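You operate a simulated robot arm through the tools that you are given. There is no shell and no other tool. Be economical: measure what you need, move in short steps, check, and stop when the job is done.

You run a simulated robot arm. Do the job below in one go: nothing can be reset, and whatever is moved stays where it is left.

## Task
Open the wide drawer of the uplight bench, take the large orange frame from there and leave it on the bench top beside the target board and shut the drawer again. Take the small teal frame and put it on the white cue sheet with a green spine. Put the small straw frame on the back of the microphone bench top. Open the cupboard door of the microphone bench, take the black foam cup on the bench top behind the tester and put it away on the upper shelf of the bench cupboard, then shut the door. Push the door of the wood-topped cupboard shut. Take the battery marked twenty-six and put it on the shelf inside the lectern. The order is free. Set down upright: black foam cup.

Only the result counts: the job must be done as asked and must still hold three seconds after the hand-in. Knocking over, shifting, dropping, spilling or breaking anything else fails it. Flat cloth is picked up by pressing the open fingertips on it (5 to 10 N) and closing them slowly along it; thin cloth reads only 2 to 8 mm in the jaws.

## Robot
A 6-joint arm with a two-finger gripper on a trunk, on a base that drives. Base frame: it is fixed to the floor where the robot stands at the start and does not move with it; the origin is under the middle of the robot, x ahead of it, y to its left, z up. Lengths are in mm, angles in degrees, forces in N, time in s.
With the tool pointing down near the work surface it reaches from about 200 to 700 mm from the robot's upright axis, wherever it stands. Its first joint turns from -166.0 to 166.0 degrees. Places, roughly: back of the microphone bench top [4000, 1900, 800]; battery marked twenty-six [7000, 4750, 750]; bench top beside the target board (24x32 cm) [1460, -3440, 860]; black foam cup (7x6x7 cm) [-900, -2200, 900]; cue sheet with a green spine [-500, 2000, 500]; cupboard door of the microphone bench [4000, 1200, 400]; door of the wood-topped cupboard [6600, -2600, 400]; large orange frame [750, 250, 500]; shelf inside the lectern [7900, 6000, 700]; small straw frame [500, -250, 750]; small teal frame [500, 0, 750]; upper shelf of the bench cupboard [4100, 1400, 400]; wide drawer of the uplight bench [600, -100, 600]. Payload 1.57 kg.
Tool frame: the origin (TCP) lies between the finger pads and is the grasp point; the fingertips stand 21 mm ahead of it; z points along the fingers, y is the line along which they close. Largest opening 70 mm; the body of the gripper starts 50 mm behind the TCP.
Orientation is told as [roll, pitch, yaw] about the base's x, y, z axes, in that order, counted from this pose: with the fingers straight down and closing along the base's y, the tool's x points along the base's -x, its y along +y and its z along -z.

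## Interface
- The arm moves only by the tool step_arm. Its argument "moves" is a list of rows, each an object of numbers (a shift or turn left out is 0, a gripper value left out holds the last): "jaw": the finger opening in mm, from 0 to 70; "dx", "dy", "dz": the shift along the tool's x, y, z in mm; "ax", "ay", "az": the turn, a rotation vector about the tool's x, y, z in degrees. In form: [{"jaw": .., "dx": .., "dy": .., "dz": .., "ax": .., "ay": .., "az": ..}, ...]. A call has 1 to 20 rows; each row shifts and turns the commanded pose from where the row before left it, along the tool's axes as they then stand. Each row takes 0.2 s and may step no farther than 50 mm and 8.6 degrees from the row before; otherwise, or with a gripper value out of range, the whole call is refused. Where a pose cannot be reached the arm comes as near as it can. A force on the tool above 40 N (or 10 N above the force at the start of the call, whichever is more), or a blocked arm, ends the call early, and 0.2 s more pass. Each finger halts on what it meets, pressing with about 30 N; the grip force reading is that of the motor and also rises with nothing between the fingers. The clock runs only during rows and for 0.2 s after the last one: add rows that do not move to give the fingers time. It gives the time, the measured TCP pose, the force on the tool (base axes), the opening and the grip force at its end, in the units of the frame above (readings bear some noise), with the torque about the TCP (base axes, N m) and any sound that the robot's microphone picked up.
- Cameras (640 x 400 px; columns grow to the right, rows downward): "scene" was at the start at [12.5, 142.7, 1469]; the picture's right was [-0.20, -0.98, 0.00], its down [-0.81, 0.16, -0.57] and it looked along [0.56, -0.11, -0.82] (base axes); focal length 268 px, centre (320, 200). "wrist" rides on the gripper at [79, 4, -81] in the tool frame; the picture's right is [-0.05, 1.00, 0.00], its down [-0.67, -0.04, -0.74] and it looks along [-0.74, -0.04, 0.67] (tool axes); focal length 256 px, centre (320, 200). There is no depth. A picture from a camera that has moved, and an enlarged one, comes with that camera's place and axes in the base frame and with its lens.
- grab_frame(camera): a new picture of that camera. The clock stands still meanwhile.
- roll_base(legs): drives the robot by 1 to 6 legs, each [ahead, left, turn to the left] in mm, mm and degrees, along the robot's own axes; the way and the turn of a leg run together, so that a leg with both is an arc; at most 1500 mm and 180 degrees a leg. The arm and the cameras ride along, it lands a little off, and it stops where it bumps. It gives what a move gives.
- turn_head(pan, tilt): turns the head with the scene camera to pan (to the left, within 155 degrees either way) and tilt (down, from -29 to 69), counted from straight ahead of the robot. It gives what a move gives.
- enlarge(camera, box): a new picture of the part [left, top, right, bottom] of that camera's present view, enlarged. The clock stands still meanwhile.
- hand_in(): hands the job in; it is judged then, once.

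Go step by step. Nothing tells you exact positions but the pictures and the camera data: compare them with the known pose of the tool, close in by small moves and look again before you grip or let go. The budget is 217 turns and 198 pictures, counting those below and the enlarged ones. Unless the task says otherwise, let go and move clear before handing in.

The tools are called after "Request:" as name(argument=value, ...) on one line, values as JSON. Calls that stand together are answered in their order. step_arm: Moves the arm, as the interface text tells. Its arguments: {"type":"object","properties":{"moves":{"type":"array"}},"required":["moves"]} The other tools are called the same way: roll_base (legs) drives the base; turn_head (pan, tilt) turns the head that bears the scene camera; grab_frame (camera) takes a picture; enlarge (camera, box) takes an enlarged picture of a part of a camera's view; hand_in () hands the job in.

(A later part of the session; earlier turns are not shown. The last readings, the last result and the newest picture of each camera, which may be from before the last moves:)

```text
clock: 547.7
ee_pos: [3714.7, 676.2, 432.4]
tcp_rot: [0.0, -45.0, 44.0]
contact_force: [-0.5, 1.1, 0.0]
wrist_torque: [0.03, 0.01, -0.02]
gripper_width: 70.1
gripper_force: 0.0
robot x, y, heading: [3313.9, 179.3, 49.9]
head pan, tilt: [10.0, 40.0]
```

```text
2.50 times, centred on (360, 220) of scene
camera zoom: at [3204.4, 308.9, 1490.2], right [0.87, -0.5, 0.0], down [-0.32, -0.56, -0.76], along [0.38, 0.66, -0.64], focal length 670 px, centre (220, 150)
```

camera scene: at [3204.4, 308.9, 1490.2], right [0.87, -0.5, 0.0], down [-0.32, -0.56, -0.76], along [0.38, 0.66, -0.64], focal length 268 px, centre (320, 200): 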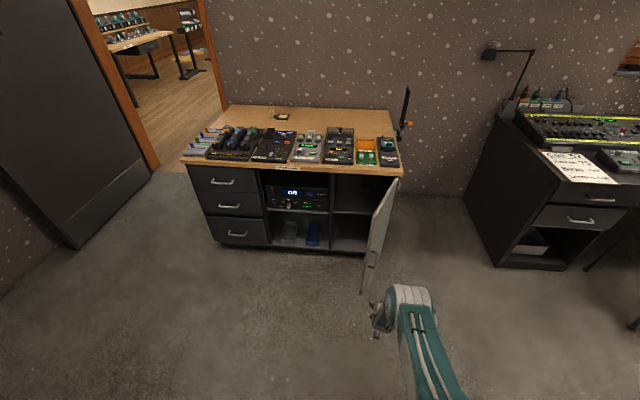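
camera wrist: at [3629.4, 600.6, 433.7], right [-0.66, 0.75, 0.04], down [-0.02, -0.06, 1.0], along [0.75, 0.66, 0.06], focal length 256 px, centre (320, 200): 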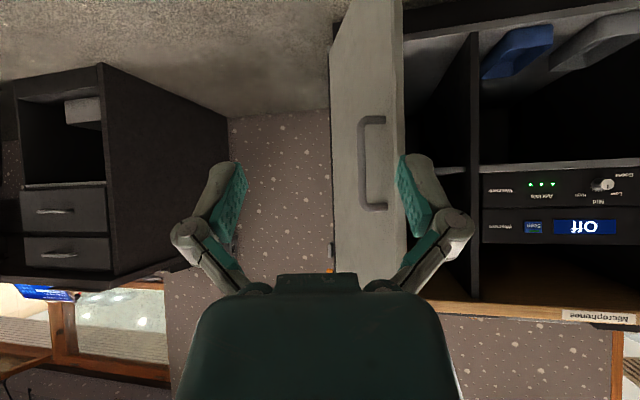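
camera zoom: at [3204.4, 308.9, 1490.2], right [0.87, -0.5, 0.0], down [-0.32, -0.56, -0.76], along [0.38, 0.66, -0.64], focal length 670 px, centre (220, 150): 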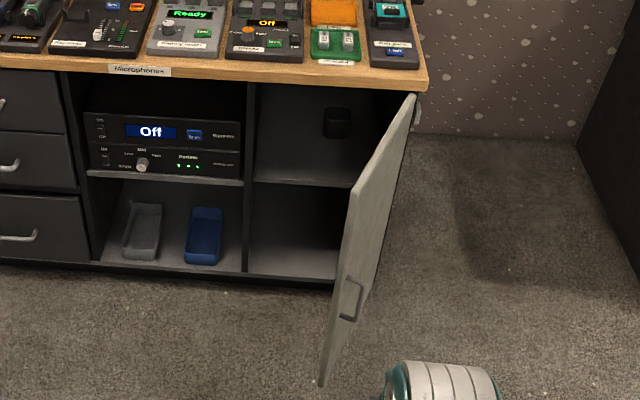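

A black foam cup already stands at the back of the upper shelf (z≈440), so there's room in front-left of it. I push the door wider from inside, using the closed fingers.

Request:
step_arm(moves=[{"jaw": 0}, {}, {}])

Request:
roll_base(legs=[[0, 150, 4.1], [270, 0, 0]])

Request:
grab_frame(camera="wrist")

Request:
grab_frame(camera="scene")

```text
clock: 548.5
ee_pos: [3713.2, 674.1, 433.5]
tcp_rot: [-0.1, -45.2, 43.9]
contact_force: [-0.1, 0.0, 0.3]
wrist_torque: [0.0, -0.02, -0.02]
gripper_width: 0.2
gripper_force: 28.5
robot x, y, heading: [3319.6, 174.6, 49.9]
head pan, tilt: [10.0, 40.0]
```

```text
clock: 551.4
ee_pos: [3716.4, 1014.6, 433.5]
tcp_rot: [-0.1, -45.1, 48.1]
contact_force: [-0.1, -0.4, 0.2]
wrist_torque: [0.01, -0.01, 0.05]
gripper_width: 0.2
gripper_force: 28.7
robot x, y, heading: [3355.5, 492.4, 54.3]
head pan, tilt: [10.0, 40.0]
```

```text
59 pictures are left
camera wrist: at [3636.9, 933.9, 433.7], right [-0.72, 0.69, 0.04], down [-0.01, -0.07, 1.0], along [0.7, 0.72, 0.06], focal length 256 px, centre (320, 200)
```

wrist: 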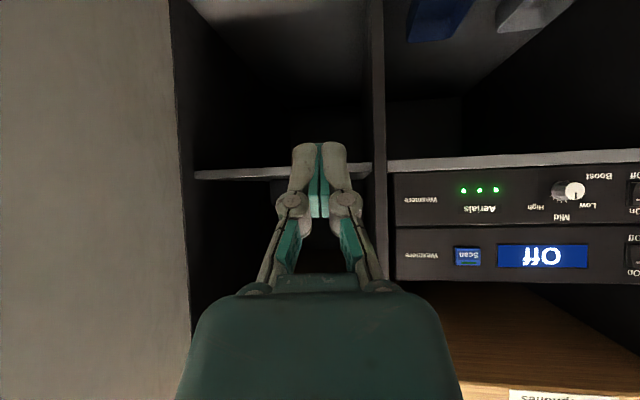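

```text
58 pictures are left
camera scene: at [3235.0, 611.4, 1490.3], right [0.9, -0.43, 0.0], down [-0.28, -0.58, -0.76], along [0.33, 0.69, -0.64], focal length 268 px, centre (320, 200)
```

scene: 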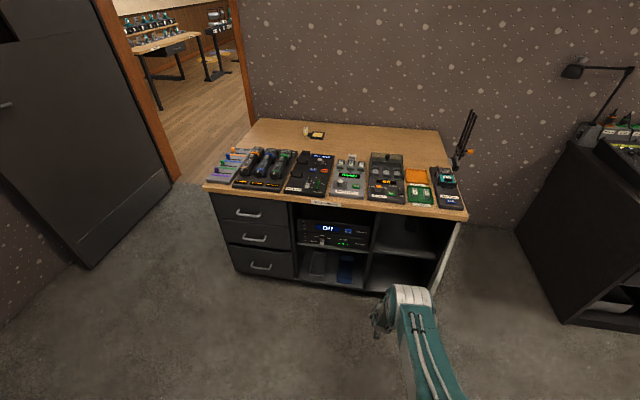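

The closed fingers are inside the door's sweep, so I strafe right to push it wide open.

Request:
roll_base(legs=[[0, -300, 0]])

Request:
grab_frame(camera="scene")

```text
clock: 553.2
ee_pos: [3915.5, 855.4, 435.3]
tcp_rot: [-0.3, -44.8, 41.1]
contact_force: [-0.3, 0.2, -0.5]
wrist_torque: [0.02, 0.01, 0.02]
gripper_width: 0.0
gripper_force: 29.1
robot x, y, heading: [3494.4, 386.4, 48.1]
head pan, tilt: [10.0, 40.0]
stopped in leg 1: the robot was blocked; the commanded pose is now the measured one
```

```text
57 pictures are left
camera scene: at [3386.8, 516.2, 1490.1], right [0.85, -0.53, 0.0], down [-0.34, -0.55, -0.76], along [0.4, 0.65, -0.64], focal length 268 px, centre (320, 200)
```

scene: 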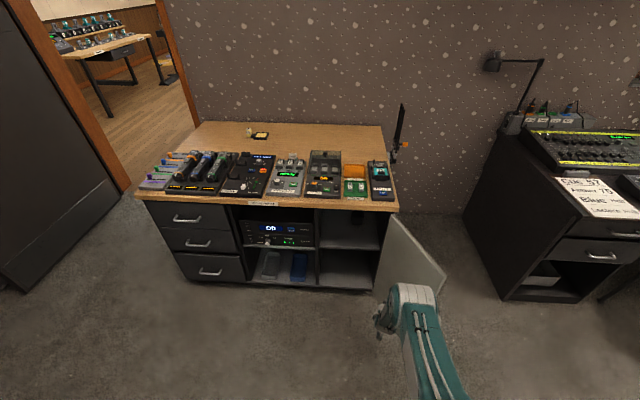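

The door is wide open now. I back away, raise the arm and drive off to fetch the foam cup.

Request:
roll_base(legs=[[-150, 0, 0]])

Request:
step_arm(moves=[{"dz": -33, "dx": -33}, {"dz": -33, "dx": -33}, {"dz": -33, "dx": -33}, {"dz": -33, "dx": -33, "ay": 3}, {"dz": -33, "dx": -33, "ay": 3}, {"dz": -33, "dx": -33, "ay": 3}, {"dz": -33, "dx": -33, "ay": 3}, {"dz": -35, "dx": -30}, {"dz": -35, "dx": -30}, {"dz": -35, "dx": -30}, {"dz": -35, "dx": -30}, {}])

Request:
roll_base(legs=[[0, 280, 6], [-850, 0, 0], [0, 0, -90], [-1500, 0, 0], [-1500, 0, 0]])

Request:
turn_head(pan=-90, tilt=25)

Request:
grab_frame(camera="scene")

```text
clock: 554.6
ee_pos: [3814.7, 743.7, 436.7]
tcp_rot: [-0.3, -44.9, 41.3]
contact_force: [0.2, 0.9, -0.1]
wrist_torque: [-0.02, 0.01, -0.01]
gripper_width: 0.0
gripper_force: 28.7
robot x, y, heading: [3395.9, 268.5, 48.2]
head pan, tilt: [10.0, 40.0]
```

```text
clock: 557.2
ee_pos: [3852.8, 785.5, 938.6]
tcp_rot: [-0.2, -32.9, 41.1]
contact_force: [-0.7, -0.2, 0.3]
wrist_torque: [-0.04, 0.02, -0.01]
gripper_width: 0.0
gripper_force: 28.4
out of reach, approached as far as the arm can: row 1, 2, 3, 7
robot x, y, heading: [3395.9, 265.5, 48.1]
head pan, tilt: [10.0, 40.0]
```

```text
clock: 581.1
ee_pos: [765.7, 1059.3, 939.1]
tcp_rot: [-0.2, -33.0, -41.6]
contact_force: [0.7, -0.7, -0.1]
wrist_torque: [-0.01, 0.01, 0.0]
gripper_width: 0.0
gripper_force: 28.5
robot x, y, heading: [201.2, 1452.9, -34.5]
head pan, tilt: [10.0, 40.0]
```

```text
clock: 582.9
ee_pos: [765.6, 1059.6, 938.7]
tcp_rot: [-0.2, -33.1, -41.5]
contact_force: [-0.4, 0.6, -0.6]
wrist_torque: [-0.03, -0.01, -0.03]
gripper_width: 0.1
gripper_force: 28.8
robot x, y, heading: [195.1, 1449.4, -34.8]
head pan, tilt: [-90.0, 25.0]
```

```text
56 pictures are left
camera scene: at [184.3, 1532.9, 1513.7], right [-0.82, 0.57, 0.0], down [0.24, 0.35, -0.91], along [-0.51, -0.75, -0.42], focal length 268 px, centre (320, 200)
```

scene: 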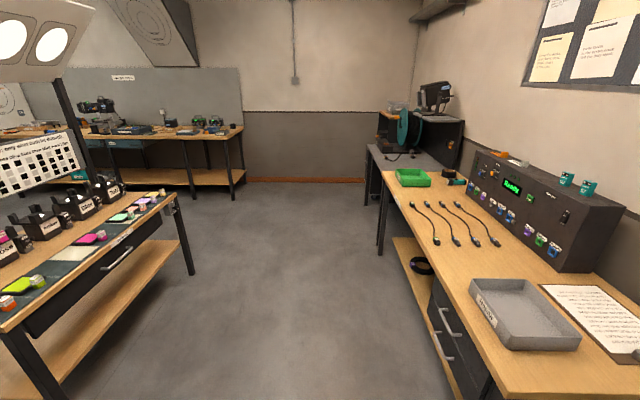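

The way is clear between the benches. I drive right to the lantern bench's end and look at the cup.

Request:
roll_base(legs=[[0, 0, -1.2], [0, -1500, 0], [0, -1500, 0], [0, -250, 0]])

Request:
turn_head(pan=-10, tilt=25)

Request:
grab_frame(camera="scene")

```text
clock: 599.2
ee_pos: [-1140.1, -1595.9, 938.7]
tcp_rot: [-0.7, -33.2, -42.5]
contact_force: [0.4, 1.2, -0.3]
wrist_torque: [0.0, 0.07, -0.06]
gripper_width: 0.2
gripper_force: 28.7
robot x, y, heading: [-1703.7, -1202.6, -35.5]
head pan, tilt: [-90.0, 25.0]
```

```text
clock: 600.7
ee_pos: [-1144.4, -1601.2, 939.6]
tcp_rot: [-0.1, -33.0, -42.7]
contact_force: [-0.6, -0.1, 0.8]
wrist_torque: [0.03, 0.03, 0.01]
gripper_width: 0.0
gripper_force: 28.8
robot x, y, heading: [-1707.0, -1204.7, -35.6]
head pan, tilt: [-10.0, 25.0]
```

```text
55 pictures are left
camera scene: at [-1596.9, -1106.6, 1513.4], right [-0.72, -0.7, 0.0], down [-0.3, 0.3, -0.91], along [0.63, -0.65, -0.42], focal length 268 px, centre (320, 200)
```

scene: 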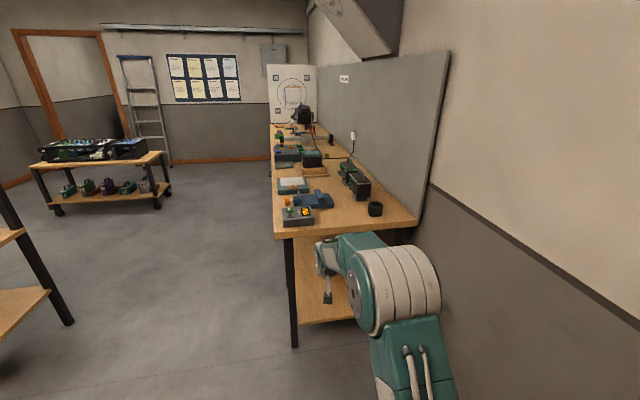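

Request:
enlarge(camera="scene", box=[270, 160, 430, 250])

```text
4.00 times, centred on (350, 205) of scene
camera zoom: at [-1596.9, -1106.6, 1513.4], right [-0.72, -0.7, 0.0], down [-0.3, 0.3, -0.91], along [0.63, -0.65, -0.42], focal length 1072 px, centre (200, 180)
```

zoom: 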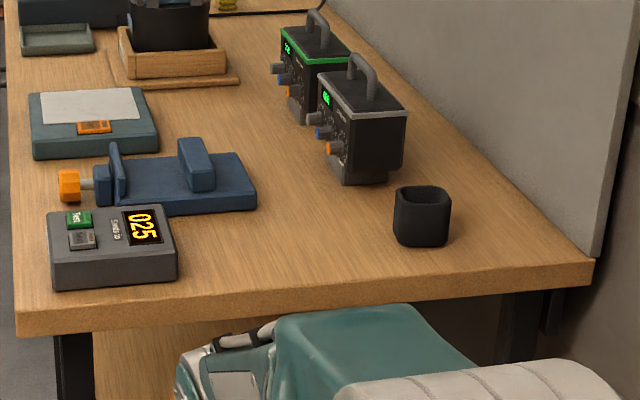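

The cup is a square open foam cup near the bench's end, at about Q(490, −2315) in room axes, i.e. world (−960, −2163). I draw the arm in, raise it, move up and turn to face it.

Request:
step_arm(moves=[{"dz": -34, "dx": 36, "jaw": 70}, {"dz": -34, "dx": 36}, {"dz": -34, "dx": 36}, {"dz": -34, "dx": 36}, {"dz": -34, "dx": 36}, {}])

Request:
roll_base(legs=[[0, -200, 0], [600, 0, 0], [0, 0, -20]])

Request:
grab_frame(camera="wrist")

Request:
turn_head(pan=0, tilt=45)

Request:
grab_frame(camera="scene")

```text
clock: 602.1
ee_pos: [-1324.0, -1436.7, 984.3]
tcp_rot: [0.0, -33.1, -42.7]
contact_force: [-0.9, -0.1, 0.5]
wrist_torque: [-0.07, -0.02, 0.02]
gripper_width: 70.0
gripper_force: 0.0
robot x, y, heading: [-1711.2, -1200.9, -35.7]
head pan, tilt: [-10.0, 25.0]
```

```text
clock: 607.8
ee_pos: [-1052.5, -2058.6, 983.7]
tcp_rot: [0.0, -33.1, -62.2]
contact_force: [0.1, -0.4, 0.5]
wrist_torque: [-0.01, 0.01, -0.03]
gripper_width: 69.9
gripper_force: 0.1
robot x, y, heading: [-1335.6, -1711.7, -54.9]
head pan, tilt: [-10.0, 25.0]
```

```text
53 pictures are left
camera wrist: at [-1101.2, -1957.5, 1008.2], right [0.9, 0.43, 0.03], down [0.04, -0.15, 0.99], along [0.42, -0.89, -0.15], focal length 256 px, centre (320, 200)
```

wrist: 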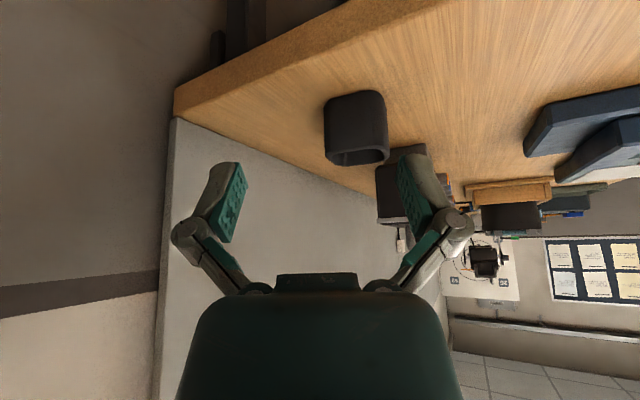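

```text
clock: 608.6
ee_pos: [-1053.0, -2058.2, 984.4]
tcp_rot: [-0.1, -33.1, -62.2]
contact_force: [0.1, 0.3, -0.5]
wrist_torque: [0.01, -0.02, 0.0]
gripper_width: 70.3
gripper_force: 0.0
robot x, y, heading: [-1338.6, -1709.0, -55.2]
head pan, tilt: [0.0, 45.0]
```

```text
52 pictures are left
camera scene: at [-1196.1, -1639.1, 1483.0], right [-0.82, -0.57, 0.0], down [-0.4, 0.58, -0.71], along [0.4, -0.58, -0.71], focal length 268 px, centre (320, 200)
```

scene: 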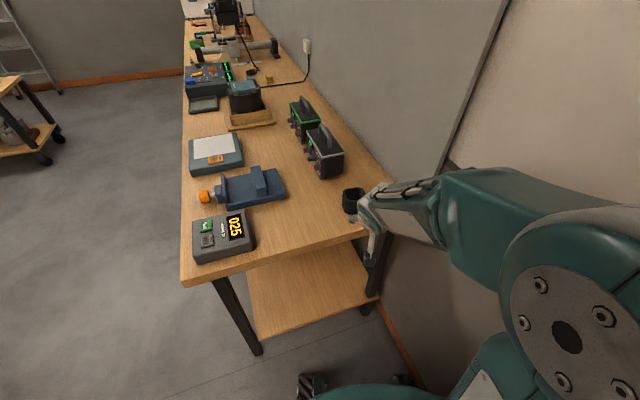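

The cup's 60 mm face lies square to the tool. I shift left 36 mm and forward about 120 mm above it, then look.

Request:
step_arm(moves=[{"dy": 36}, {"dz": 22, "dx": -34}, {"dz": 22, "dx": -34}, {"dz": 22, "dx": -34}, {}])

Request:
grab_frame(camera="wrist")

Request:
enlarge(camera="scene", box=[280, 110, 440, 270])

```text
clock: 609.8
ee_pos: [-963.9, -2150.9, 986.1]
tcp_rot: [-0.1, -33.1, -62.2]
contact_force: [-0.4, -0.4, 0.2]
wrist_torque: [-0.01, -0.02, 0.03]
gripper_width: 69.8
gripper_force: 0.0
robot x, y, heading: [-1338.5, -1713.8, -54.9]
head pan, tilt: [0.0, 45.0]
```

```text
51 pictures are left
camera wrist: at [-1011.9, -2048.9, 1009.3], right [0.9, 0.43, 0.03], down [0.04, -0.15, 0.99], along [0.42, -0.89, -0.15], focal length 256 px, centre (320, 200)
```

wrist: 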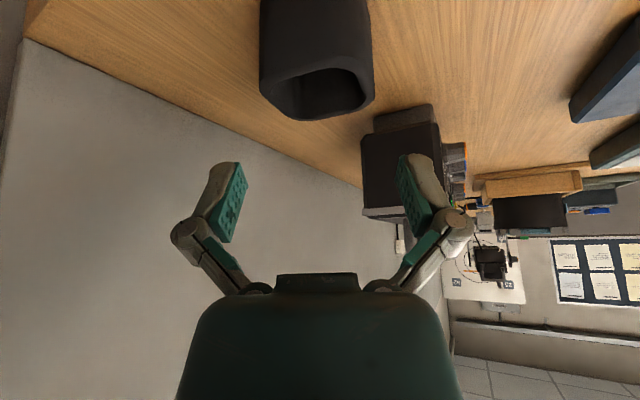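

```text
2.50 times, centred on (360, 190) of scene
camera zoom: at [-1195.7, -1639.6, 1483.0], right [-0.82, -0.57, 0.0], down [-0.4, 0.58, -0.71], along [0.4, -0.58, -0.71], focal length 670 px, centre (220, 225)
```

zoom: 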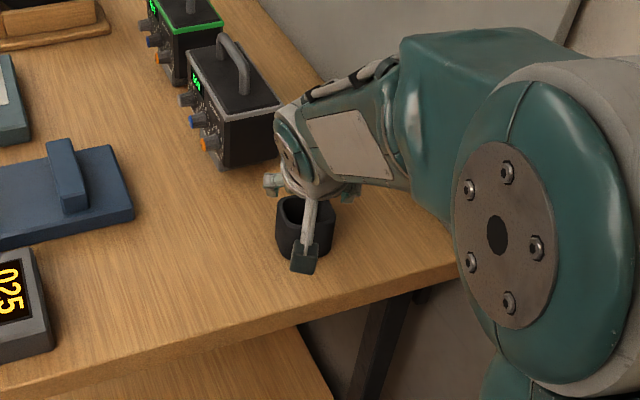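

The cup is turned about 12° relative to the tool. I rotate the tool to match and check.

Request:
step_arm(moves=[{"ax": -3.2, "az": -5}, {"ax": -3.2, "az": -5}, {}])

Request:
enlarge(camera="wrist", box=[200, 0, 440, 150])

Request:
enlarge(camera="scene", box=[320, 160, 400, 230])

```text
clock: 610.6
ee_pos: [-965.3, -2149.8, 984.0]
tcp_rot: [-0.2, -33.1, -50.2]
contact_force: [0.8, 0.0, 0.5]
wrist_torque: [-0.02, 0.01, 0.0]
gripper_width: 70.0
gripper_force: 0.1
robot x, y, heading: [-1341.2, -1708.7, -55.4]
head pan, tilt: [0.0, 45.0]
```

```text
2.67 times, centred on (320, 75) of wrist
camera zoom: at [-1032.0, -2060.8, 1008.7], right [0.8, 0.6, 0.03], down [0.07, -0.14, 0.99], along [0.6, -0.79, -0.15], focal length 683 px, centre (320, 533)
```

zoom: 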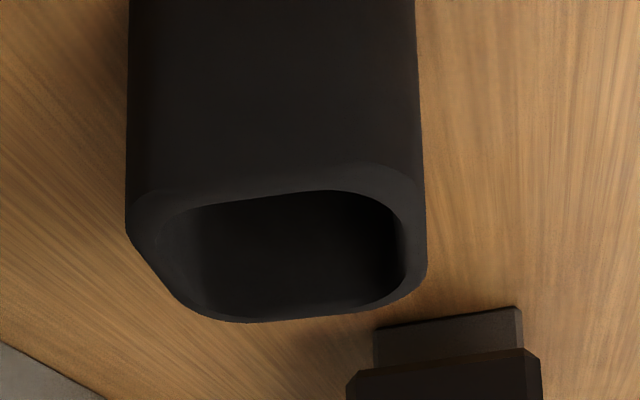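

```text
5.71 times, centred on (360, 195) of scene
camera zoom: at [-1195.8, -1639.6, 1483.0], right [-0.82, -0.57, 0.0], down [-0.4, 0.58, -0.71], along [0.4, -0.58, -0.71], focal length 1531 px, centre (91, 229)
```

zoom: 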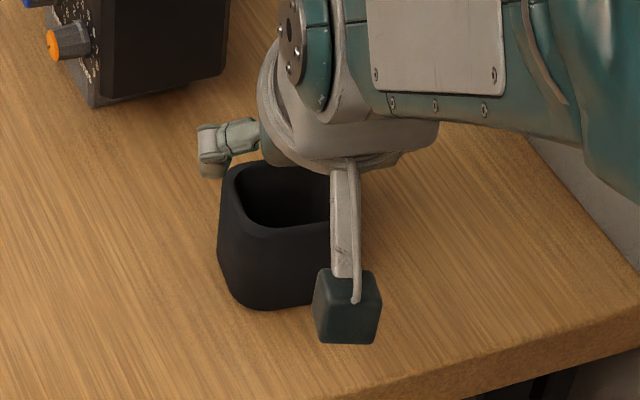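

Still turned by several degrees; I rotate 8° more and look once again.

Request:
step_arm(moves=[{"ax": -2.2, "az": -3.4}, {"ax": -2.2, "az": -3.4}, {}])

Request:
enlarge(camera="wrist", box=[200, 0, 440, 150])

```text
clock: 611.4
ee_pos: [-964.3, -2150.9, 983.9]
tcp_rot: [-0.1, -33.0, -42.1]
contact_force: [0.1, -0.7, -0.6]
wrist_torque: [-0.03, -0.02, -0.04]
gripper_width: 70.2
gripper_force: 0.0
robot x, y, heading: [-1341.6, -1711.0, -55.1]
head pan, tilt: [0.0, 45.0]
```

```text
2.67 times, centred on (320, 75) of wrist
camera zoom: at [-1044.0, -2070.9, 1008.9], right [0.7, 0.71, 0.03], down [0.09, -0.13, 0.99], along [0.7, -0.69, -0.15], focal length 683 px, centre (320, 533)
```

zoom: 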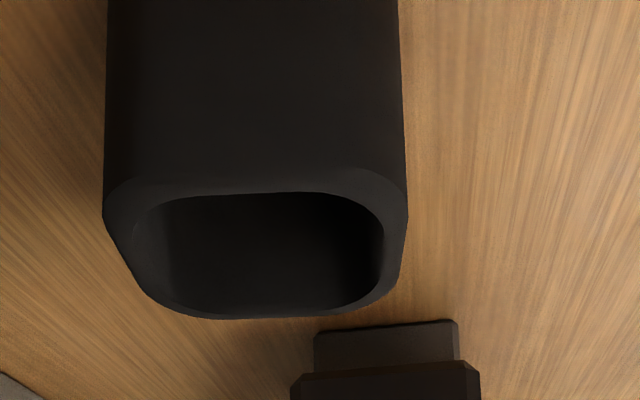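

Now square to the cup. I shift 8 mm right and lower 35 mm, then check again.

Request:
step_arm(moves=[{"dy": -8}, {"dz": 15, "dx": 9.5}, {"dz": 15, "dx": 9.5}, {}])

Request:
grab_frame(camera="wrist")

```text
clock: 612.4
ee_pos: [-970.7, -2156.3, 949.6]
tcp_rot: [-0.3, -32.9, -42.2]
contact_force: [-0.2, 0.3, -0.4]
wrist_torque: [0.0, 0.03, -0.04]
gripper_width: 69.8
gripper_force: 0.1
robot x, y, heading: [-1337.0, -1712.4, -55.0]
head pan, tilt: [0.0, 45.0]
```

```text
46 pictures are left
camera wrist: at [-1049.2, -2077.4, 973.0], right [0.71, 0.71, 0.03], down [0.09, -0.13, 0.99], along [0.7, -0.69, -0.15], focal length 256 px, centre (320, 200)
```

wrist: 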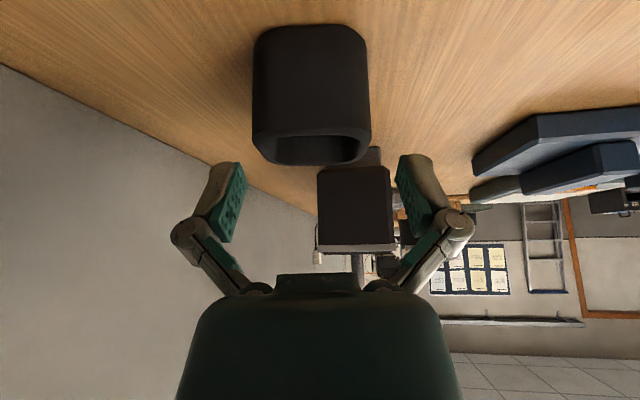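

Comparing the two heights gives the bench at z≈858 and the cup's rim at 918, with its centre 42 mm ahead of the fingers. I move forward, then down around it.

Request:
step_arm(moves=[{"dz": 11.5, "dx": -17.5, "dy": -2.5}, {"dz": 11.5, "dx": -17.5, "dy": -2.5}, {"dz": 10, "dx": 6.5}, {"dz": 10, "dx": 6.5}, {}])

Request:
grab_frame(camera="wrist")

```text
clock: 613.6
ee_pos: [-942.4, -2189.1, 925.6]
tcp_rot: [-0.3, -33.0, -42.3]
contact_force: [-0.1, 0.1, 1.3]
wrist_torque: [-0.01, -0.03, 0.01]
gripper_width: 70.1
gripper_force: 0.1
robot x, y, heading: [-1336.4, -1712.6, -55.0]
head pan, tilt: [0.0, 45.0]
```

```text
45 pictures are left
camera wrist: at [-1021.6, -2109.5, 948.7], right [0.71, 0.71, 0.03], down [0.09, -0.13, 0.99], along [0.7, -0.69, -0.15], focal length 256 px, centre (320, 200)
```

wrist: 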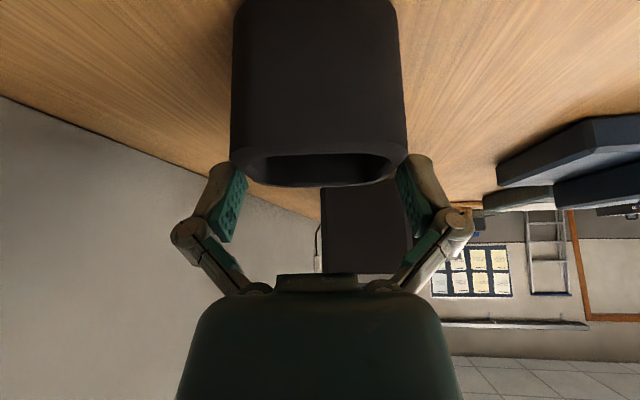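

Centred with about 5 mm clearance each side. I lower 32 mm around it and grip gently.

Request:
step_arm(moves=[{"dz": 9, "dx": 6}, {"dz": 9, "dx": 6}, {"dz": 9, "dx": 5.5}, {}])

Request:
grab_frame(camera="wrist")

```text
clock: 614.6
ee_pos: [-942.6, -2188.4, 896.7]
tcp_rot: [-0.3, -33.4, -42.1]
contact_force: [-1.0, 1.0, 25.1]
wrist_torque: [0.6, 0.15, -0.02]
gripper_width: 70.4
gripper_force: 0.2
robot x, y, heading: [-1338.1, -1707.7, -55.3]
head pan, tilt: [0.0, 45.0]
```

```text
44 pictures are left
camera wrist: at [-1021.7, -2109.5, 918.6], right [0.71, 0.71, 0.02], down [0.09, -0.12, 0.99], along [0.7, -0.7, -0.15], focal length 256 px, centre (320, 200)
```

wrist: 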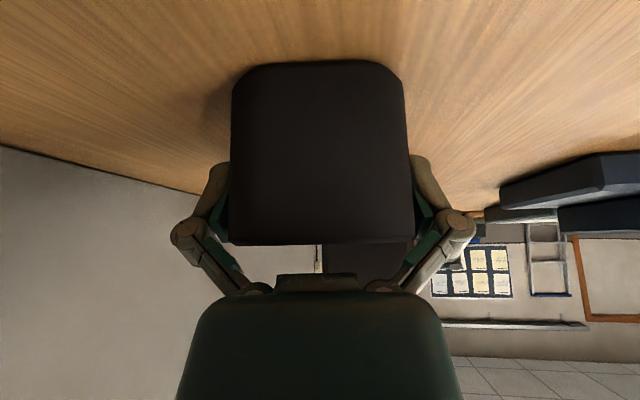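

The palm just touches the cup's rim. I ease up 4 mm and close the fingers.

Request:
step_arm(moves=[{"dz": -4, "dx": -2.5}, {"jaw": 58}, {"jaw": 52}, {}, {"jaw": 48}, {}, {}])

Request:
grab_frame(camera="wrist")

```text
clock: 616.2
ee_pos: [-942.6, -2187.8, 897.7]
tcp_rot: [-0.2, -33.0, -42.2]
contact_force: [-1.0, 0.6, 11.7]
wrist_torque: [0.31, 0.33, -0.03]
gripper_width: 64.6
gripper_force: 30.0
robot x, y, heading: [-1332.3, -1714.5, -55.3]
head pan, tilt: [0.0, 45.0]
```

```text
43 pictures are left
camera wrist: at [-1022.1, -2109.2, 921.7], right [0.71, 0.71, 0.03], down [0.09, -0.13, 0.99], along [0.7, -0.69, -0.15], focal length 256 px, centre (320, 200)
```

wrist: 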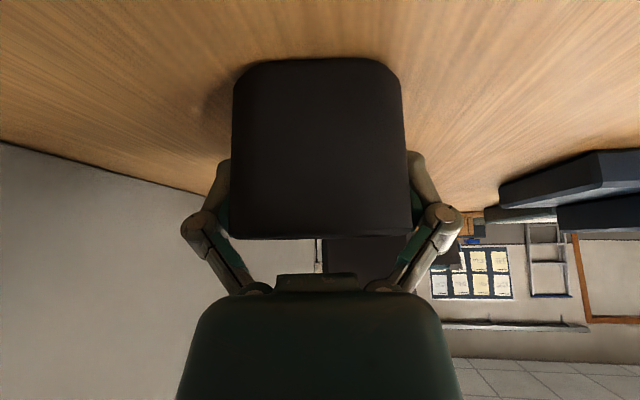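

Gripped at 64.6 mm. I lift straight up and check that it comes along.

Request:
step_arm(moves=[{"dz": -12, "dx": -8, "jaw": 40}, {"dz": -20, "dx": -13}, {"dz": -33, "dx": -21}, {"dz": -33, "dx": -21}, {}])

Request:
grab_frame(camera="wrist")

```text
clock: 617.4
ee_pos: [-942.2, -2187.1, 1014.5]
tcp_rot: [-0.2, -32.9, -42.3]
contact_force: [-0.8, 0.3, -1.1]
wrist_torque: [-0.03, -0.02, -0.02]
gripper_width: 64.8
gripper_force: 29.2
robot x, y, heading: [-1335.5, -1714.0, -55.0]
head pan, tilt: [0.0, 45.0]
```

```text
42 pictures are left
camera wrist: at [-1022.3, -2108.0, 1038.4], right [0.71, 0.71, 0.03], down [0.09, -0.13, 0.99], along [0.7, -0.69, -0.16], focal length 256 px, centre (320, 200)
```

wrist: 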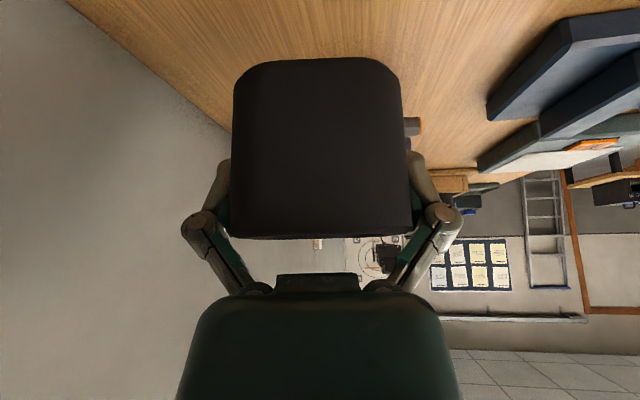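

The cup is held upright. I drive back the long way to the microphone bench.

Request:
roll_base(legs=[[-450, 0, 0], [0, 0, 19.2], [0, 1500, 0], [0, 1500, 0], [0, 385, 0]])

Request:
roll_base(legs=[[1500, 0, 0], [1350, 0, 0]])

```text
clock: 637.3
ee_pos: [919.0, 1090.5, 1014.9]
tcp_rot: [-0.1, -33.0, -23.0]
contact_force: [-0.1, -0.8, -0.3]
wrist_torque: [-0.02, 0.0, 0.0]
gripper_width: 64.2
gripper_force: 29.7
robot x, y, heading: [395.2, 1414.1, -35.8]
head pan, tilt: [0.0, 45.0]
```

```text
clock: 651.1
ee_pos: [3220.8, -575.2, 1015.1]
tcp_rot: [-0.2, -32.9, -23.1]
contact_force: [0.3, -0.6, -0.5]
wrist_torque: [0.01, -0.02, -0.01]
gripper_width: 64.3
gripper_force: 30.0
robot x, y, heading: [2697.4, -254.9, -36.0]
head pan, tilt: [0.0, 45.0]
```

I turn in through the doorway towards the cupboard.

Request:
roll_base(legs=[[0, 0, 77], [1080, 225, 0]])

Request:
step_arm(moves=[{"dz": 39, "dx": 25.5}, {"dz": 39, "dx": 25.5}, {"dz": 39, "dx": 25.5}, {"dz": 39, "dx": 25.5}, {"dz": 39, "dx": 25.5}, {"dz": 39, "dx": 25.5}, {"dz": 39, "dx": 25.5}, {"dz": 39, "dx": 25.5}, {"dz": 39, "dx": 25.5}, {"dz": 39, "dx": 25.5}, {"dz": 20, "dx": 13}, {}])

Request:
grab_frame(camera="wrist")

Request:
grab_frame(camera="scene")

```text
clock: 660.1
ee_pos: [3774.2, 1082.5, 1015.2]
tcp_rot: [-0.1, -33.1, 54.9]
contact_force: [0.6, 0.5, 0.0]
wrist_torque: [-0.06, 0.0, -0.03]
gripper_width: 63.9
gripper_force: 30.1
robot x, y, heading: [3350.4, 636.5, 42.1]
head pan, tilt: [0.0, 45.0]
```

```text
clock: 662.7
ee_pos: [3773.7, 1080.4, 526.5]
tcp_rot: [-0.1, -32.9, 54.9]
contact_force: [0.1, -0.9, -0.1]
wrist_torque: [-0.01, 0.02, -0.01]
gripper_width: 64.1
gripper_force: 29.6
robot x, y, heading: [3351.0, 632.0, 41.7]
head pan, tilt: [0.0, 45.0]
```

```text
41 pictures are left
camera wrist: at [3707.0, 992.9, 549.5], right [-0.79, 0.61, 0.03], down [0.12, 0.11, 0.99], along [0.6, 0.78, -0.15], focal length 256 px, centre (320, 200)
```

wrist: 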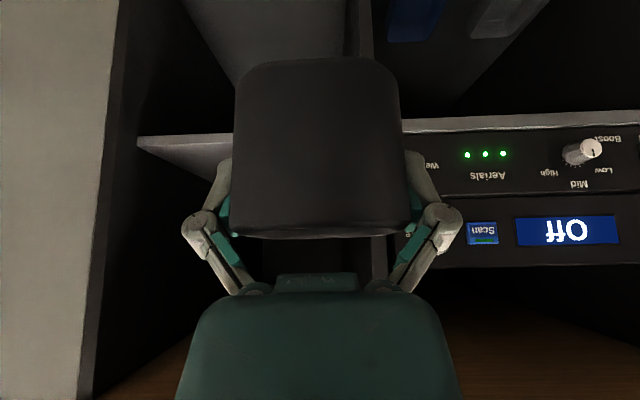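

```text
40 pictures are left
camera scene: at [3265.6, 765.8, 1482.9], right [0.67, -0.74, 0.0], down [-0.53, -0.47, -0.71], along [0.53, 0.47, -0.71], focal length 268 px, centre (320, 200)
```

scene: 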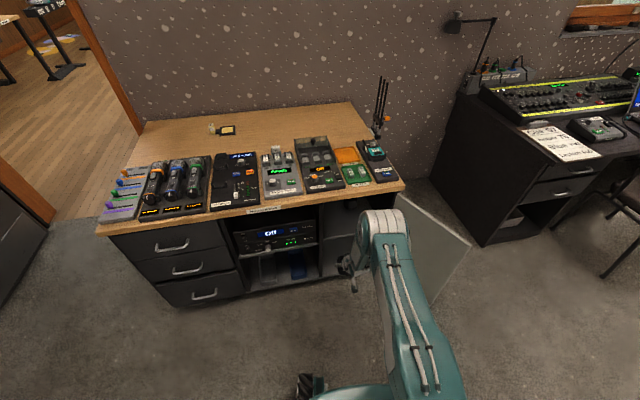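

The cup must shift about 30 mm right to clear the divider. The shelf is about 45 mm below the cup's bottom, so I drive in most of the way and look.

Request:
roll_base(legs=[[150, 5, 0]])

Request:
grab_frame(camera="wrist")

Request:
enlarge(camera="scene", box=[240, 170, 440, 310])

```text
clock: 664.0
ee_pos: [3883.5, 1182.1, 525.3]
tcp_rot: [-0.1, -33.0, 54.9]
contact_force: [0.3, -0.7, -0.4]
wrist_torque: [-0.01, -0.02, 0.0]
gripper_width: 64.2
gripper_force: 29.9
robot x, y, heading: [3462.8, 734.7, 41.8]
head pan, tilt: [0.0, 45.0]
```

```text
39 pictures are left
camera wrist: at [3815.2, 1095.6, 549.8], right [-0.79, 0.61, 0.03], down [0.12, 0.11, 0.99], along [0.6, 0.78, -0.15], focal length 256 px, centre (320, 200)
```

wrist: 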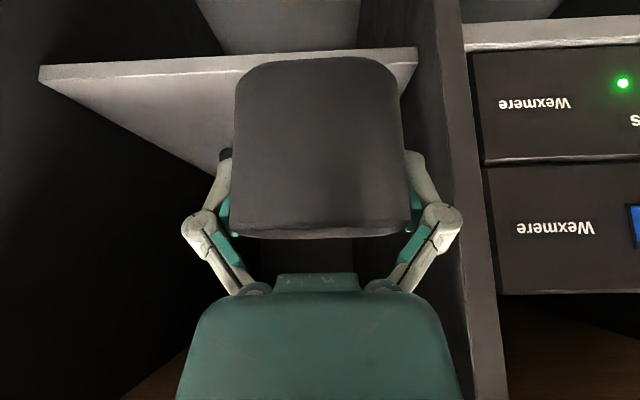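

```text
2.86 times, centred on (340, 240) of scene
camera zoom: at [3373.7, 869.0, 1483.0], right [0.67, -0.74, 0.0], down [-0.53, -0.47, -0.71], along [0.53, 0.47, -0.71], focal length 766 px, centre (263, 86)
```

zoom: 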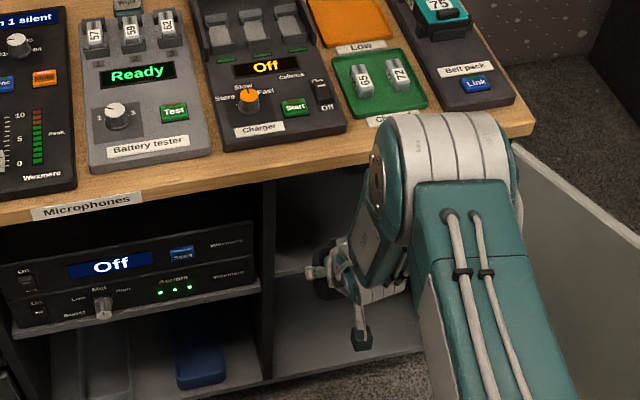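

The shelf edge comes out at z≈428, 60 mm ahead. I lower 40 mm to stay under the bench top, then creep in 104 mm.

Request:
step_arm(moves=[{"dz": 17, "dx": 11}, {"dz": 17, "dx": 11}, {}])

Request:
roll_base(legs=[[104, 14, 0]])

Request:
grab_frame(camera="wrist")

```text
clock: 664.8
ee_pos: [3883.3, 1182.3, 487.4]
tcp_rot: [-0.1, -33.1, 54.8]
contact_force: [-0.1, 0.6, -0.1]
wrist_torque: [0.0, 0.03, 0.0]
gripper_width: 64.3
gripper_force: 29.7
robot x, y, heading: [3457.1, 738.8, 42.0]
head pan, tilt: [0.0, 45.0]
```

```text
clock: 666.0
ee_pos: [3952.1, 1260.6, 486.2]
tcp_rot: [0.0, -33.0, 54.8]
contact_force: [-0.5, -0.1, -0.5]
wrist_torque: [0.01, 0.04, -0.01]
gripper_width: 64.3
gripper_force: 29.9
robot x, y, heading: [3526.7, 813.8, 41.7]
head pan, tilt: [0.0, 45.0]
```

```text
37 pictures are left
camera wrist: at [3884.4, 1173.7, 509.8], right [-0.79, 0.61, 0.03], down [0.12, 0.1, 0.99], along [0.6, 0.78, -0.15], focal length 256 px, centre (320, 200)
```

wrist: 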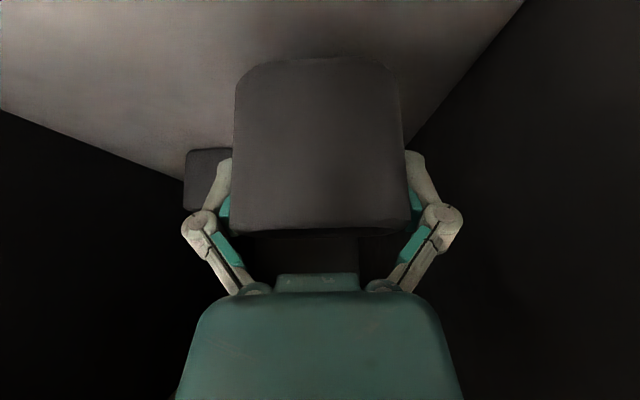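

The cup is over the shelf with the other cup well behind it. I lower to contact in small steps.

Request:
step_arm(moves=[{"dz": 5, "dx": 3.3}, {"dz": 4, "dx": 2.7}, {"dz": 3, "dx": 2}, {}])

```text
clock: 667.0
ee_pos: [3950.0, 1261.5, 473.0]
tcp_rot: [-0.2, -33.1, 54.8]
contact_force: [-0.2, 0.3, -0.3]
wrist_torque: [0.03, -0.03, -0.01]
gripper_width: 64.3
gripper_force: 30.0
robot x, y, heading: [3529.4, 814.2, 42.1]
head pan, tilt: [0.0, 45.0]
```

Request:
step_arm(moves=[{"dz": 2.5, "dx": 1.7}, {"dz": 2.5, "dx": 1.7}, {}])

```text
clock: 667.8
ee_pos: [3951.2, 1260.4, 466.3]
tcp_rot: [-0.2, -33.0, 54.7]
contact_force: [0.5, 1.2, 0.7]
wrist_torque: [0.02, 0.01, -0.01]
gripper_width: 63.9
gripper_force: 29.7
robot x, y, heading: [3529.2, 814.8, 41.7]
head pan, tilt: [0.0, 45.0]
```

Request:
step_arm(moves=[{"dz": 2.5, "dx": 1.7}, {"dz": 2.5, "dx": 1.7}, {}])

Request:
grab_frame(camera="wrist")

```text
clock: 668.6
ee_pos: [3951.7, 1260.5, 459.7]
tcp_rot: [-0.2, -33.0, 54.8]
contact_force: [-1.0, -0.3, -1.1]
wrist_torque: [0.0, 0.01, 0.02]
gripper_width: 64.1
gripper_force: 29.6
robot x, y, heading: [3524.3, 817.5, 41.9]
head pan, tilt: [0.0, 45.0]
```

```text
36 pictures are left
camera wrist: at [3883.9, 1173.7, 483.9], right [-0.79, 0.61, 0.03], down [0.11, 0.1, 0.99], along [0.6, 0.78, -0.15], focal length 256 px, centre (320, 200)
```

wrist: 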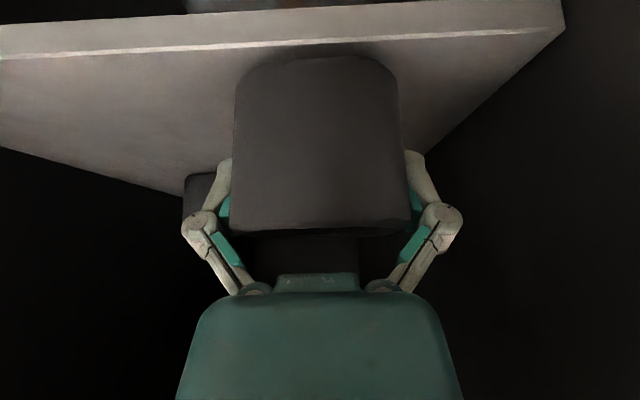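

The cup's near edge is only just inside the shelf's front edge, so I move 30 mm further in before setting it down.

Request:
roll_base(legs=[[30, 6, 0]])

Request:
step_arm(moves=[{"dz": 2.5, "dx": 1.7}, {"dz": 2.5, "dx": 1.7}, {}])

```text
clock: 669.5
ee_pos: [3958.1, 1267.0, 454.5]
tcp_rot: [0.2, -32.0, 54.4]
contact_force: [-0.9, 2.3, 18.8]
wrist_torque: [-0.47, 0.29, -0.05]
gripper_width: 64.3
gripper_force: 30.4
robot x, y, heading: [3539.5, 833.6, 41.6]
head pan, tilt: [0.0, 45.0]
stopped in leg 1: the robot was blocked; the commanded pose is now the measured one
```

```text
clock: 669.9
ee_pos: [3958.9, 1267.4, 453.4]
tcp_rot: [0.1, -32.1, 54.5]
contact_force: [-3.5, -1.3, 25.6]
wrist_torque: [-0.52, 0.24, -0.01]
gripper_width: 64.8
gripper_force: 29.9
robot x, y, heading: [3539.6, 832.4, 41.8]
head pan, tilt: [0.0, 45.0]
stopped in row 2: the force on the tool passed its limit at 48 N (the readings are from after the stop); the commanded pose is now the measured one
```

Something blocked the base. I look before doing anything else.

Request:
grab_frame(camera="scene")

Request:
grab_frame(camera="wrist")

```text
35 pictures are left
camera scene: at [3453.4, 962.3, 1483.2], right [0.67, -0.75, 0.0], down [-0.53, -0.47, -0.71], along [0.53, 0.47, -0.71], focal length 268 px, centre (320, 200)
```

scene: 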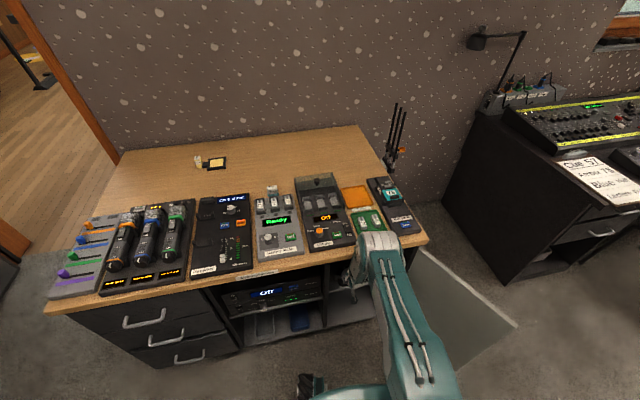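

```text
34 pictures are left
camera wrist: at [3890.5, 1180.6, 478.6], right [-0.79, 0.62, 0.03], down [0.13, 0.11, 0.99], along [0.6, 0.78, -0.17], focal length 256 px, centre (320, 200)
```

wrist: 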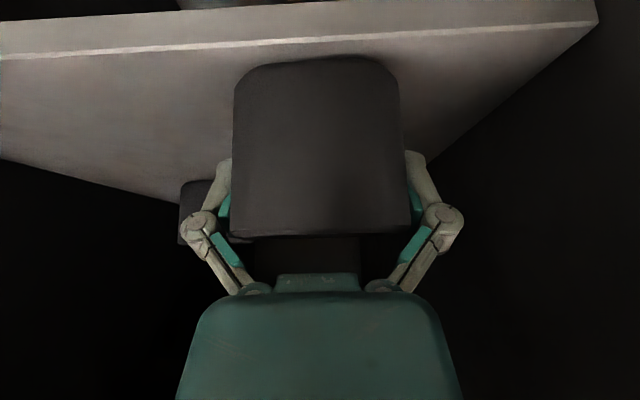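

The forearm has met the bench edge, and nothing is disturbed. The cup is wholly over the shelf already, so I ease up, back off slightly and set it down here.

Request:
step_arm(moves=[{"dz": -3, "dx": -2}, {}])

Request:
roll_base(legs=[[-8, 0, 0]])

Request:
step_arm(moves=[{"dz": 1, "dx": 0.7, "ay": -0.8}, {}])

Request:
grab_frame(camera="wrist")

```text
clock: 670.5
ee_pos: [3957.0, 1265.1, 452.9]
tcp_rot: [0.1, -32.1, 54.5]
contact_force: [-1.1, 0.0, 16.0]
wrist_torque: [-0.35, 0.12, -0.01]
gripper_width: 64.8
gripper_force: 30.3
robot x, y, heading: [3541.5, 833.2, 41.4]
head pan, tilt: [0.0, 45.0]
stopped in row 2: the force on the tool passed its limit at 43 N (the readings are from after the stop); the commanded pose is now the measured one
```

```text
clock: 671.2
ee_pos: [3950.5, 1260.0, 453.4]
tcp_rot: [0.2, -32.0, 54.5]
contact_force: [-1.0, -0.3, 9.8]
wrist_torque: [-0.24, 0.14, -0.03]
gripper_width: 64.8
gripper_force: 29.8
robot x, y, heading: [3533.4, 825.6, 41.6]
head pan, tilt: [0.0, 45.0]
```

```text
clock: 671.8
ee_pos: [3953.1, 1262.0, 453.3]
tcp_rot: [0.4, -32.9, 54.5]
contact_force: [-3.4, -4.7, 21.1]
wrist_torque: [-0.81, 0.37, -0.04]
gripper_width: 64.6
gripper_force: 30.8
robot x, y, heading: [3530.9, 827.7, 41.8]
head pan, tilt: [0.0, 45.0]
```

```text
33 pictures are left
camera wrist: at [3884.1, 1175.4, 477.3], right [-0.79, 0.61, 0.03], down [0.12, 0.1, 0.99], along [0.6, 0.78, -0.15], focal length 256 px, centre (320, 200)
```

wrist: 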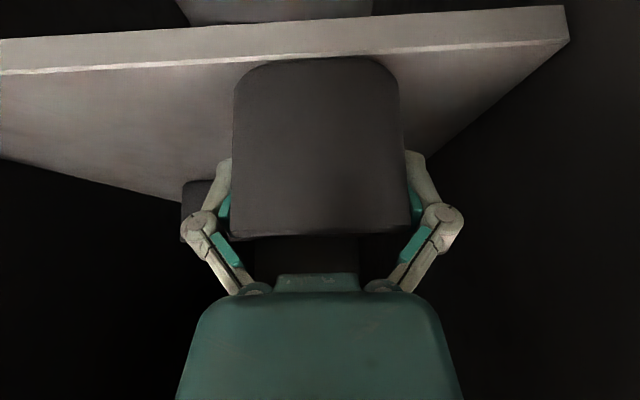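

The cup stands upright on the shelf with its near side flush with the shelf's edge. I release, draw back along the tool axis, and will then nudge it a little deeper with closed fingers.

Request:
step_arm(moves=[{"jaw": 66}, {"jaw": 70}, {}, {}, {"dz": -10}, {"dz": -15}, {"dz": -20}, {}])

Request:
grab_frame(camera="wrist")

```text
clock: 673.6
ee_pos: [3938.4, 1257.6, 490.1]
tcp_rot: [1.3, -32.6, 53.9]
contact_force: [-0.7, -1.3, 0.1]
wrist_torque: [0.02, 0.0, 0.01]
gripper_width: 70.1
gripper_force: 0.1
out of reach, approached as far as the arm can: row 5, 6, 7
robot x, y, heading: [3535.8, 826.6, 41.9]
head pan, tilt: [0.0, 45.0]
```

```text
32 pictures are left
camera wrist: at [3870.8, 1171.2, 513.9], right [-0.79, 0.62, 0.05], down [0.14, 0.1, 0.99], along [0.6, 0.78, -0.16], focal length 256 px, centre (320, 200)
```

wrist: 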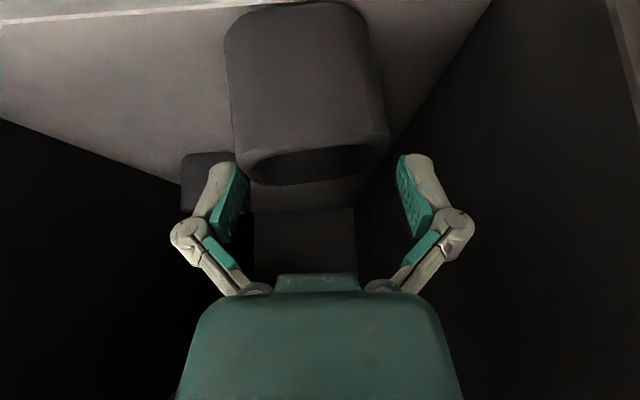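

I rise clear of the rim, back off, and lower the closed fingers to nudge the cup deeper.

Request:
step_arm(moves=[{"dz": -12, "dx": -8}, {"dz": -12, "dx": -8}, {}])

Request:
roll_base(legs=[[-110, -25, 0]])

Request:
step_arm(moves=[{"jaw": 0, "dz": 17, "dx": 11}, {"dz": 17, "dx": 11}, {"dz": 17, "dx": 11}, {"dz": 8, "dx": 5}, {}])

Request:
grab_frame(camera="wrist")

```text
clock: 674.4
ee_pos: [3939.8, 1259.8, 516.2]
tcp_rot: [1.0, -32.4, 54.0]
contact_force: [0.5, 0.3, 1.0]
wrist_torque: [0.0, 0.0, 0.01]
gripper_width: 70.3
gripper_force: 0.1
out of reach, approached as far as the arm can: row 1
robot x, y, heading: [3533.5, 829.3, 41.6]
head pan, tilt: [0.0, 45.0]
```

```text
clock: 675.6
ee_pos: [3876.4, 1170.9, 517.5]
tcp_rot: [0.9, -32.7, 54.1]
contact_force: [-0.2, -0.2, 0.1]
wrist_torque: [0.02, -0.02, -0.01]
gripper_width: 70.3
gripper_force: 0.1
robot x, y, heading: [3468.7, 732.8, 41.9]
head pan, tilt: [0.0, 45.0]
```

```text
clock: 676.8
ee_pos: [3874.2, 1169.9, 448.7]
tcp_rot: [1.0, -32.8, 53.9]
contact_force: [0.2, -0.8, 0.0]
wrist_torque: [-0.02, 0.01, -0.02]
gripper_width: 0.1
gripper_force: 28.6
robot x, y, heading: [3465.9, 736.7, 41.7]
head pan, tilt: [0.0, 45.0]
```

```text
31 pictures are left
camera wrist: at [3808.0, 1083.7, 472.8], right [-0.79, 0.62, 0.04], down [0.13, 0.1, 0.99], along [0.6, 0.78, -0.16], focal length 256 px, centre (320, 200)
```

wrist: 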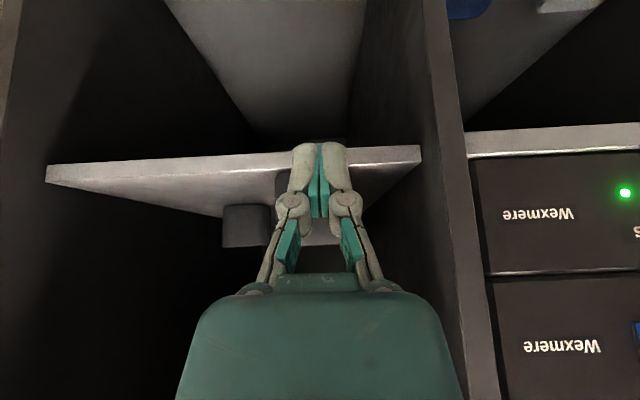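

The closed fingertips are level with the lower part of the cup. I advance 50 mm with the base, then push the last part with small arm steps.

Request:
roll_base(legs=[[52, 11, 0]])

Request:
step_arm(moves=[{"dz": 4.3, "dx": -6.7}, {"dz": 4.3, "dx": -6.7}, {"dz": 4.3, "dx": -6.7}, {"dz": 3.2, "dx": -5}, {"dz": 3.2, "dx": -5}, {"dz": 3.2, "dx": -5}, {}])

Request:
grab_frame(camera="wrist")

```text
clock: 677.8
ee_pos: [3908.2, 1210.5, 449.4]
tcp_rot: [1.2, -32.8, 53.9]
contact_force: [-0.3, -0.7, -0.2]
wrist_torque: [0.02, 0.04, 0.02]
gripper_width: 0.1
gripper_force: 28.6
robot x, y, heading: [3502.0, 778.8, 41.9]
head pan, tilt: [0.0, 45.0]
```

```text
clock: 679.4
ee_pos: [3931.2, 1245.3, 449.3]
tcp_rot: [1.0, -32.8, 54.0]
contact_force: [-0.1, -0.9, 0.4]
wrist_torque: [0.0, -0.02, -0.03]
gripper_width: 0.0
gripper_force: 28.3
robot x, y, heading: [3498.5, 776.3, 41.3]
head pan, tilt: [0.0, 45.0]
```

```text
30 pictures are left
camera wrist: at [3864.2, 1158.6, 473.7], right [-0.79, 0.62, 0.04], down [0.13, 0.1, 0.99], along [0.6, 0.78, -0.16], focal length 256 px, centre (320, 200)
```

wrist: 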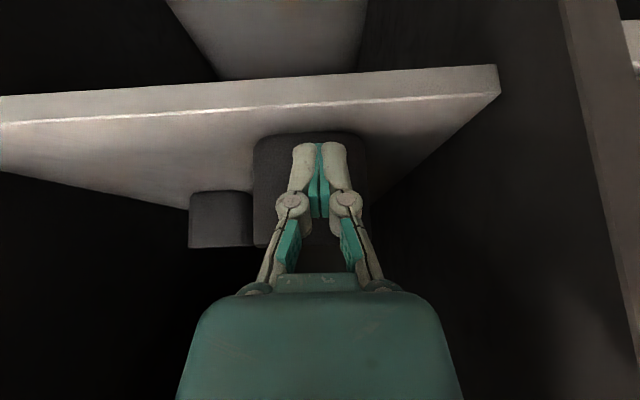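

The cup stands about 25 mm inside the shelf's edge. I retreat, go round to the door's outer side and look.

Request:
roll_base(legs=[[-60, -13, 0], [-360, -79, 0], [111, -508, 0]])

Request:
turn_head(pan=10, tilt=45)

Request:
grab_frame(camera="scene")

Request:
grab_frame(camera="wrist")

```text
clock: 684.2
ee_pos: [3965.3, 665.9, 461.1]
tcp_rot: [5.8, -33.7, 45.9]
contact_force: [-0.5, 1.2, 0.7]
wrist_torque: [-0.05, -0.01, -0.04]
gripper_width: 0.0
gripper_force: 28.6
robot x, y, heading: [3486.7, 264.8, 36.5]
head pan, tilt: [0.0, 45.0]
stopped in leg 3: the robot was blocked; the commanded pose is now the measured one
```

```text
clock: 684.9
ee_pos: [3963.8, 669.2, 459.3]
tcp_rot: [5.4, -33.6, 46.2]
contact_force: [-0.1, -0.4, -0.2]
wrist_torque: [-0.02, 0.0, 0.02]
gripper_width: 0.3
gripper_force: 28.2
robot x, y, heading: [3483.7, 264.6, 36.2]
head pan, tilt: [10.0, 45.0]
```

```text
29 pictures are left
camera scene: at [3388.4, 434.5, 1480.1], right [0.73, -0.69, 0.02], down [-0.48, -0.52, -0.7], along [0.49, 0.5, -0.71], focal length 268 px, centre (320, 200)
```

scene: 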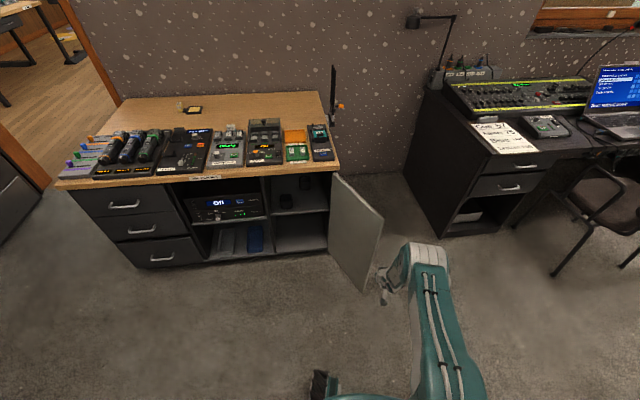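

```text
28 pictures are left
camera wrist: at [3889.3, 587.9, 483.0], right [-0.72, 0.68, 0.11], down [0.18, 0.03, 0.98], along [0.67, 0.73, -0.14], focal length 256 px, centre (320, 200)
```

wrist: 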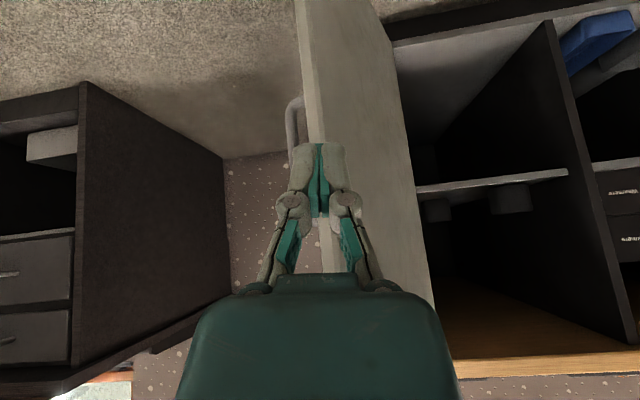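

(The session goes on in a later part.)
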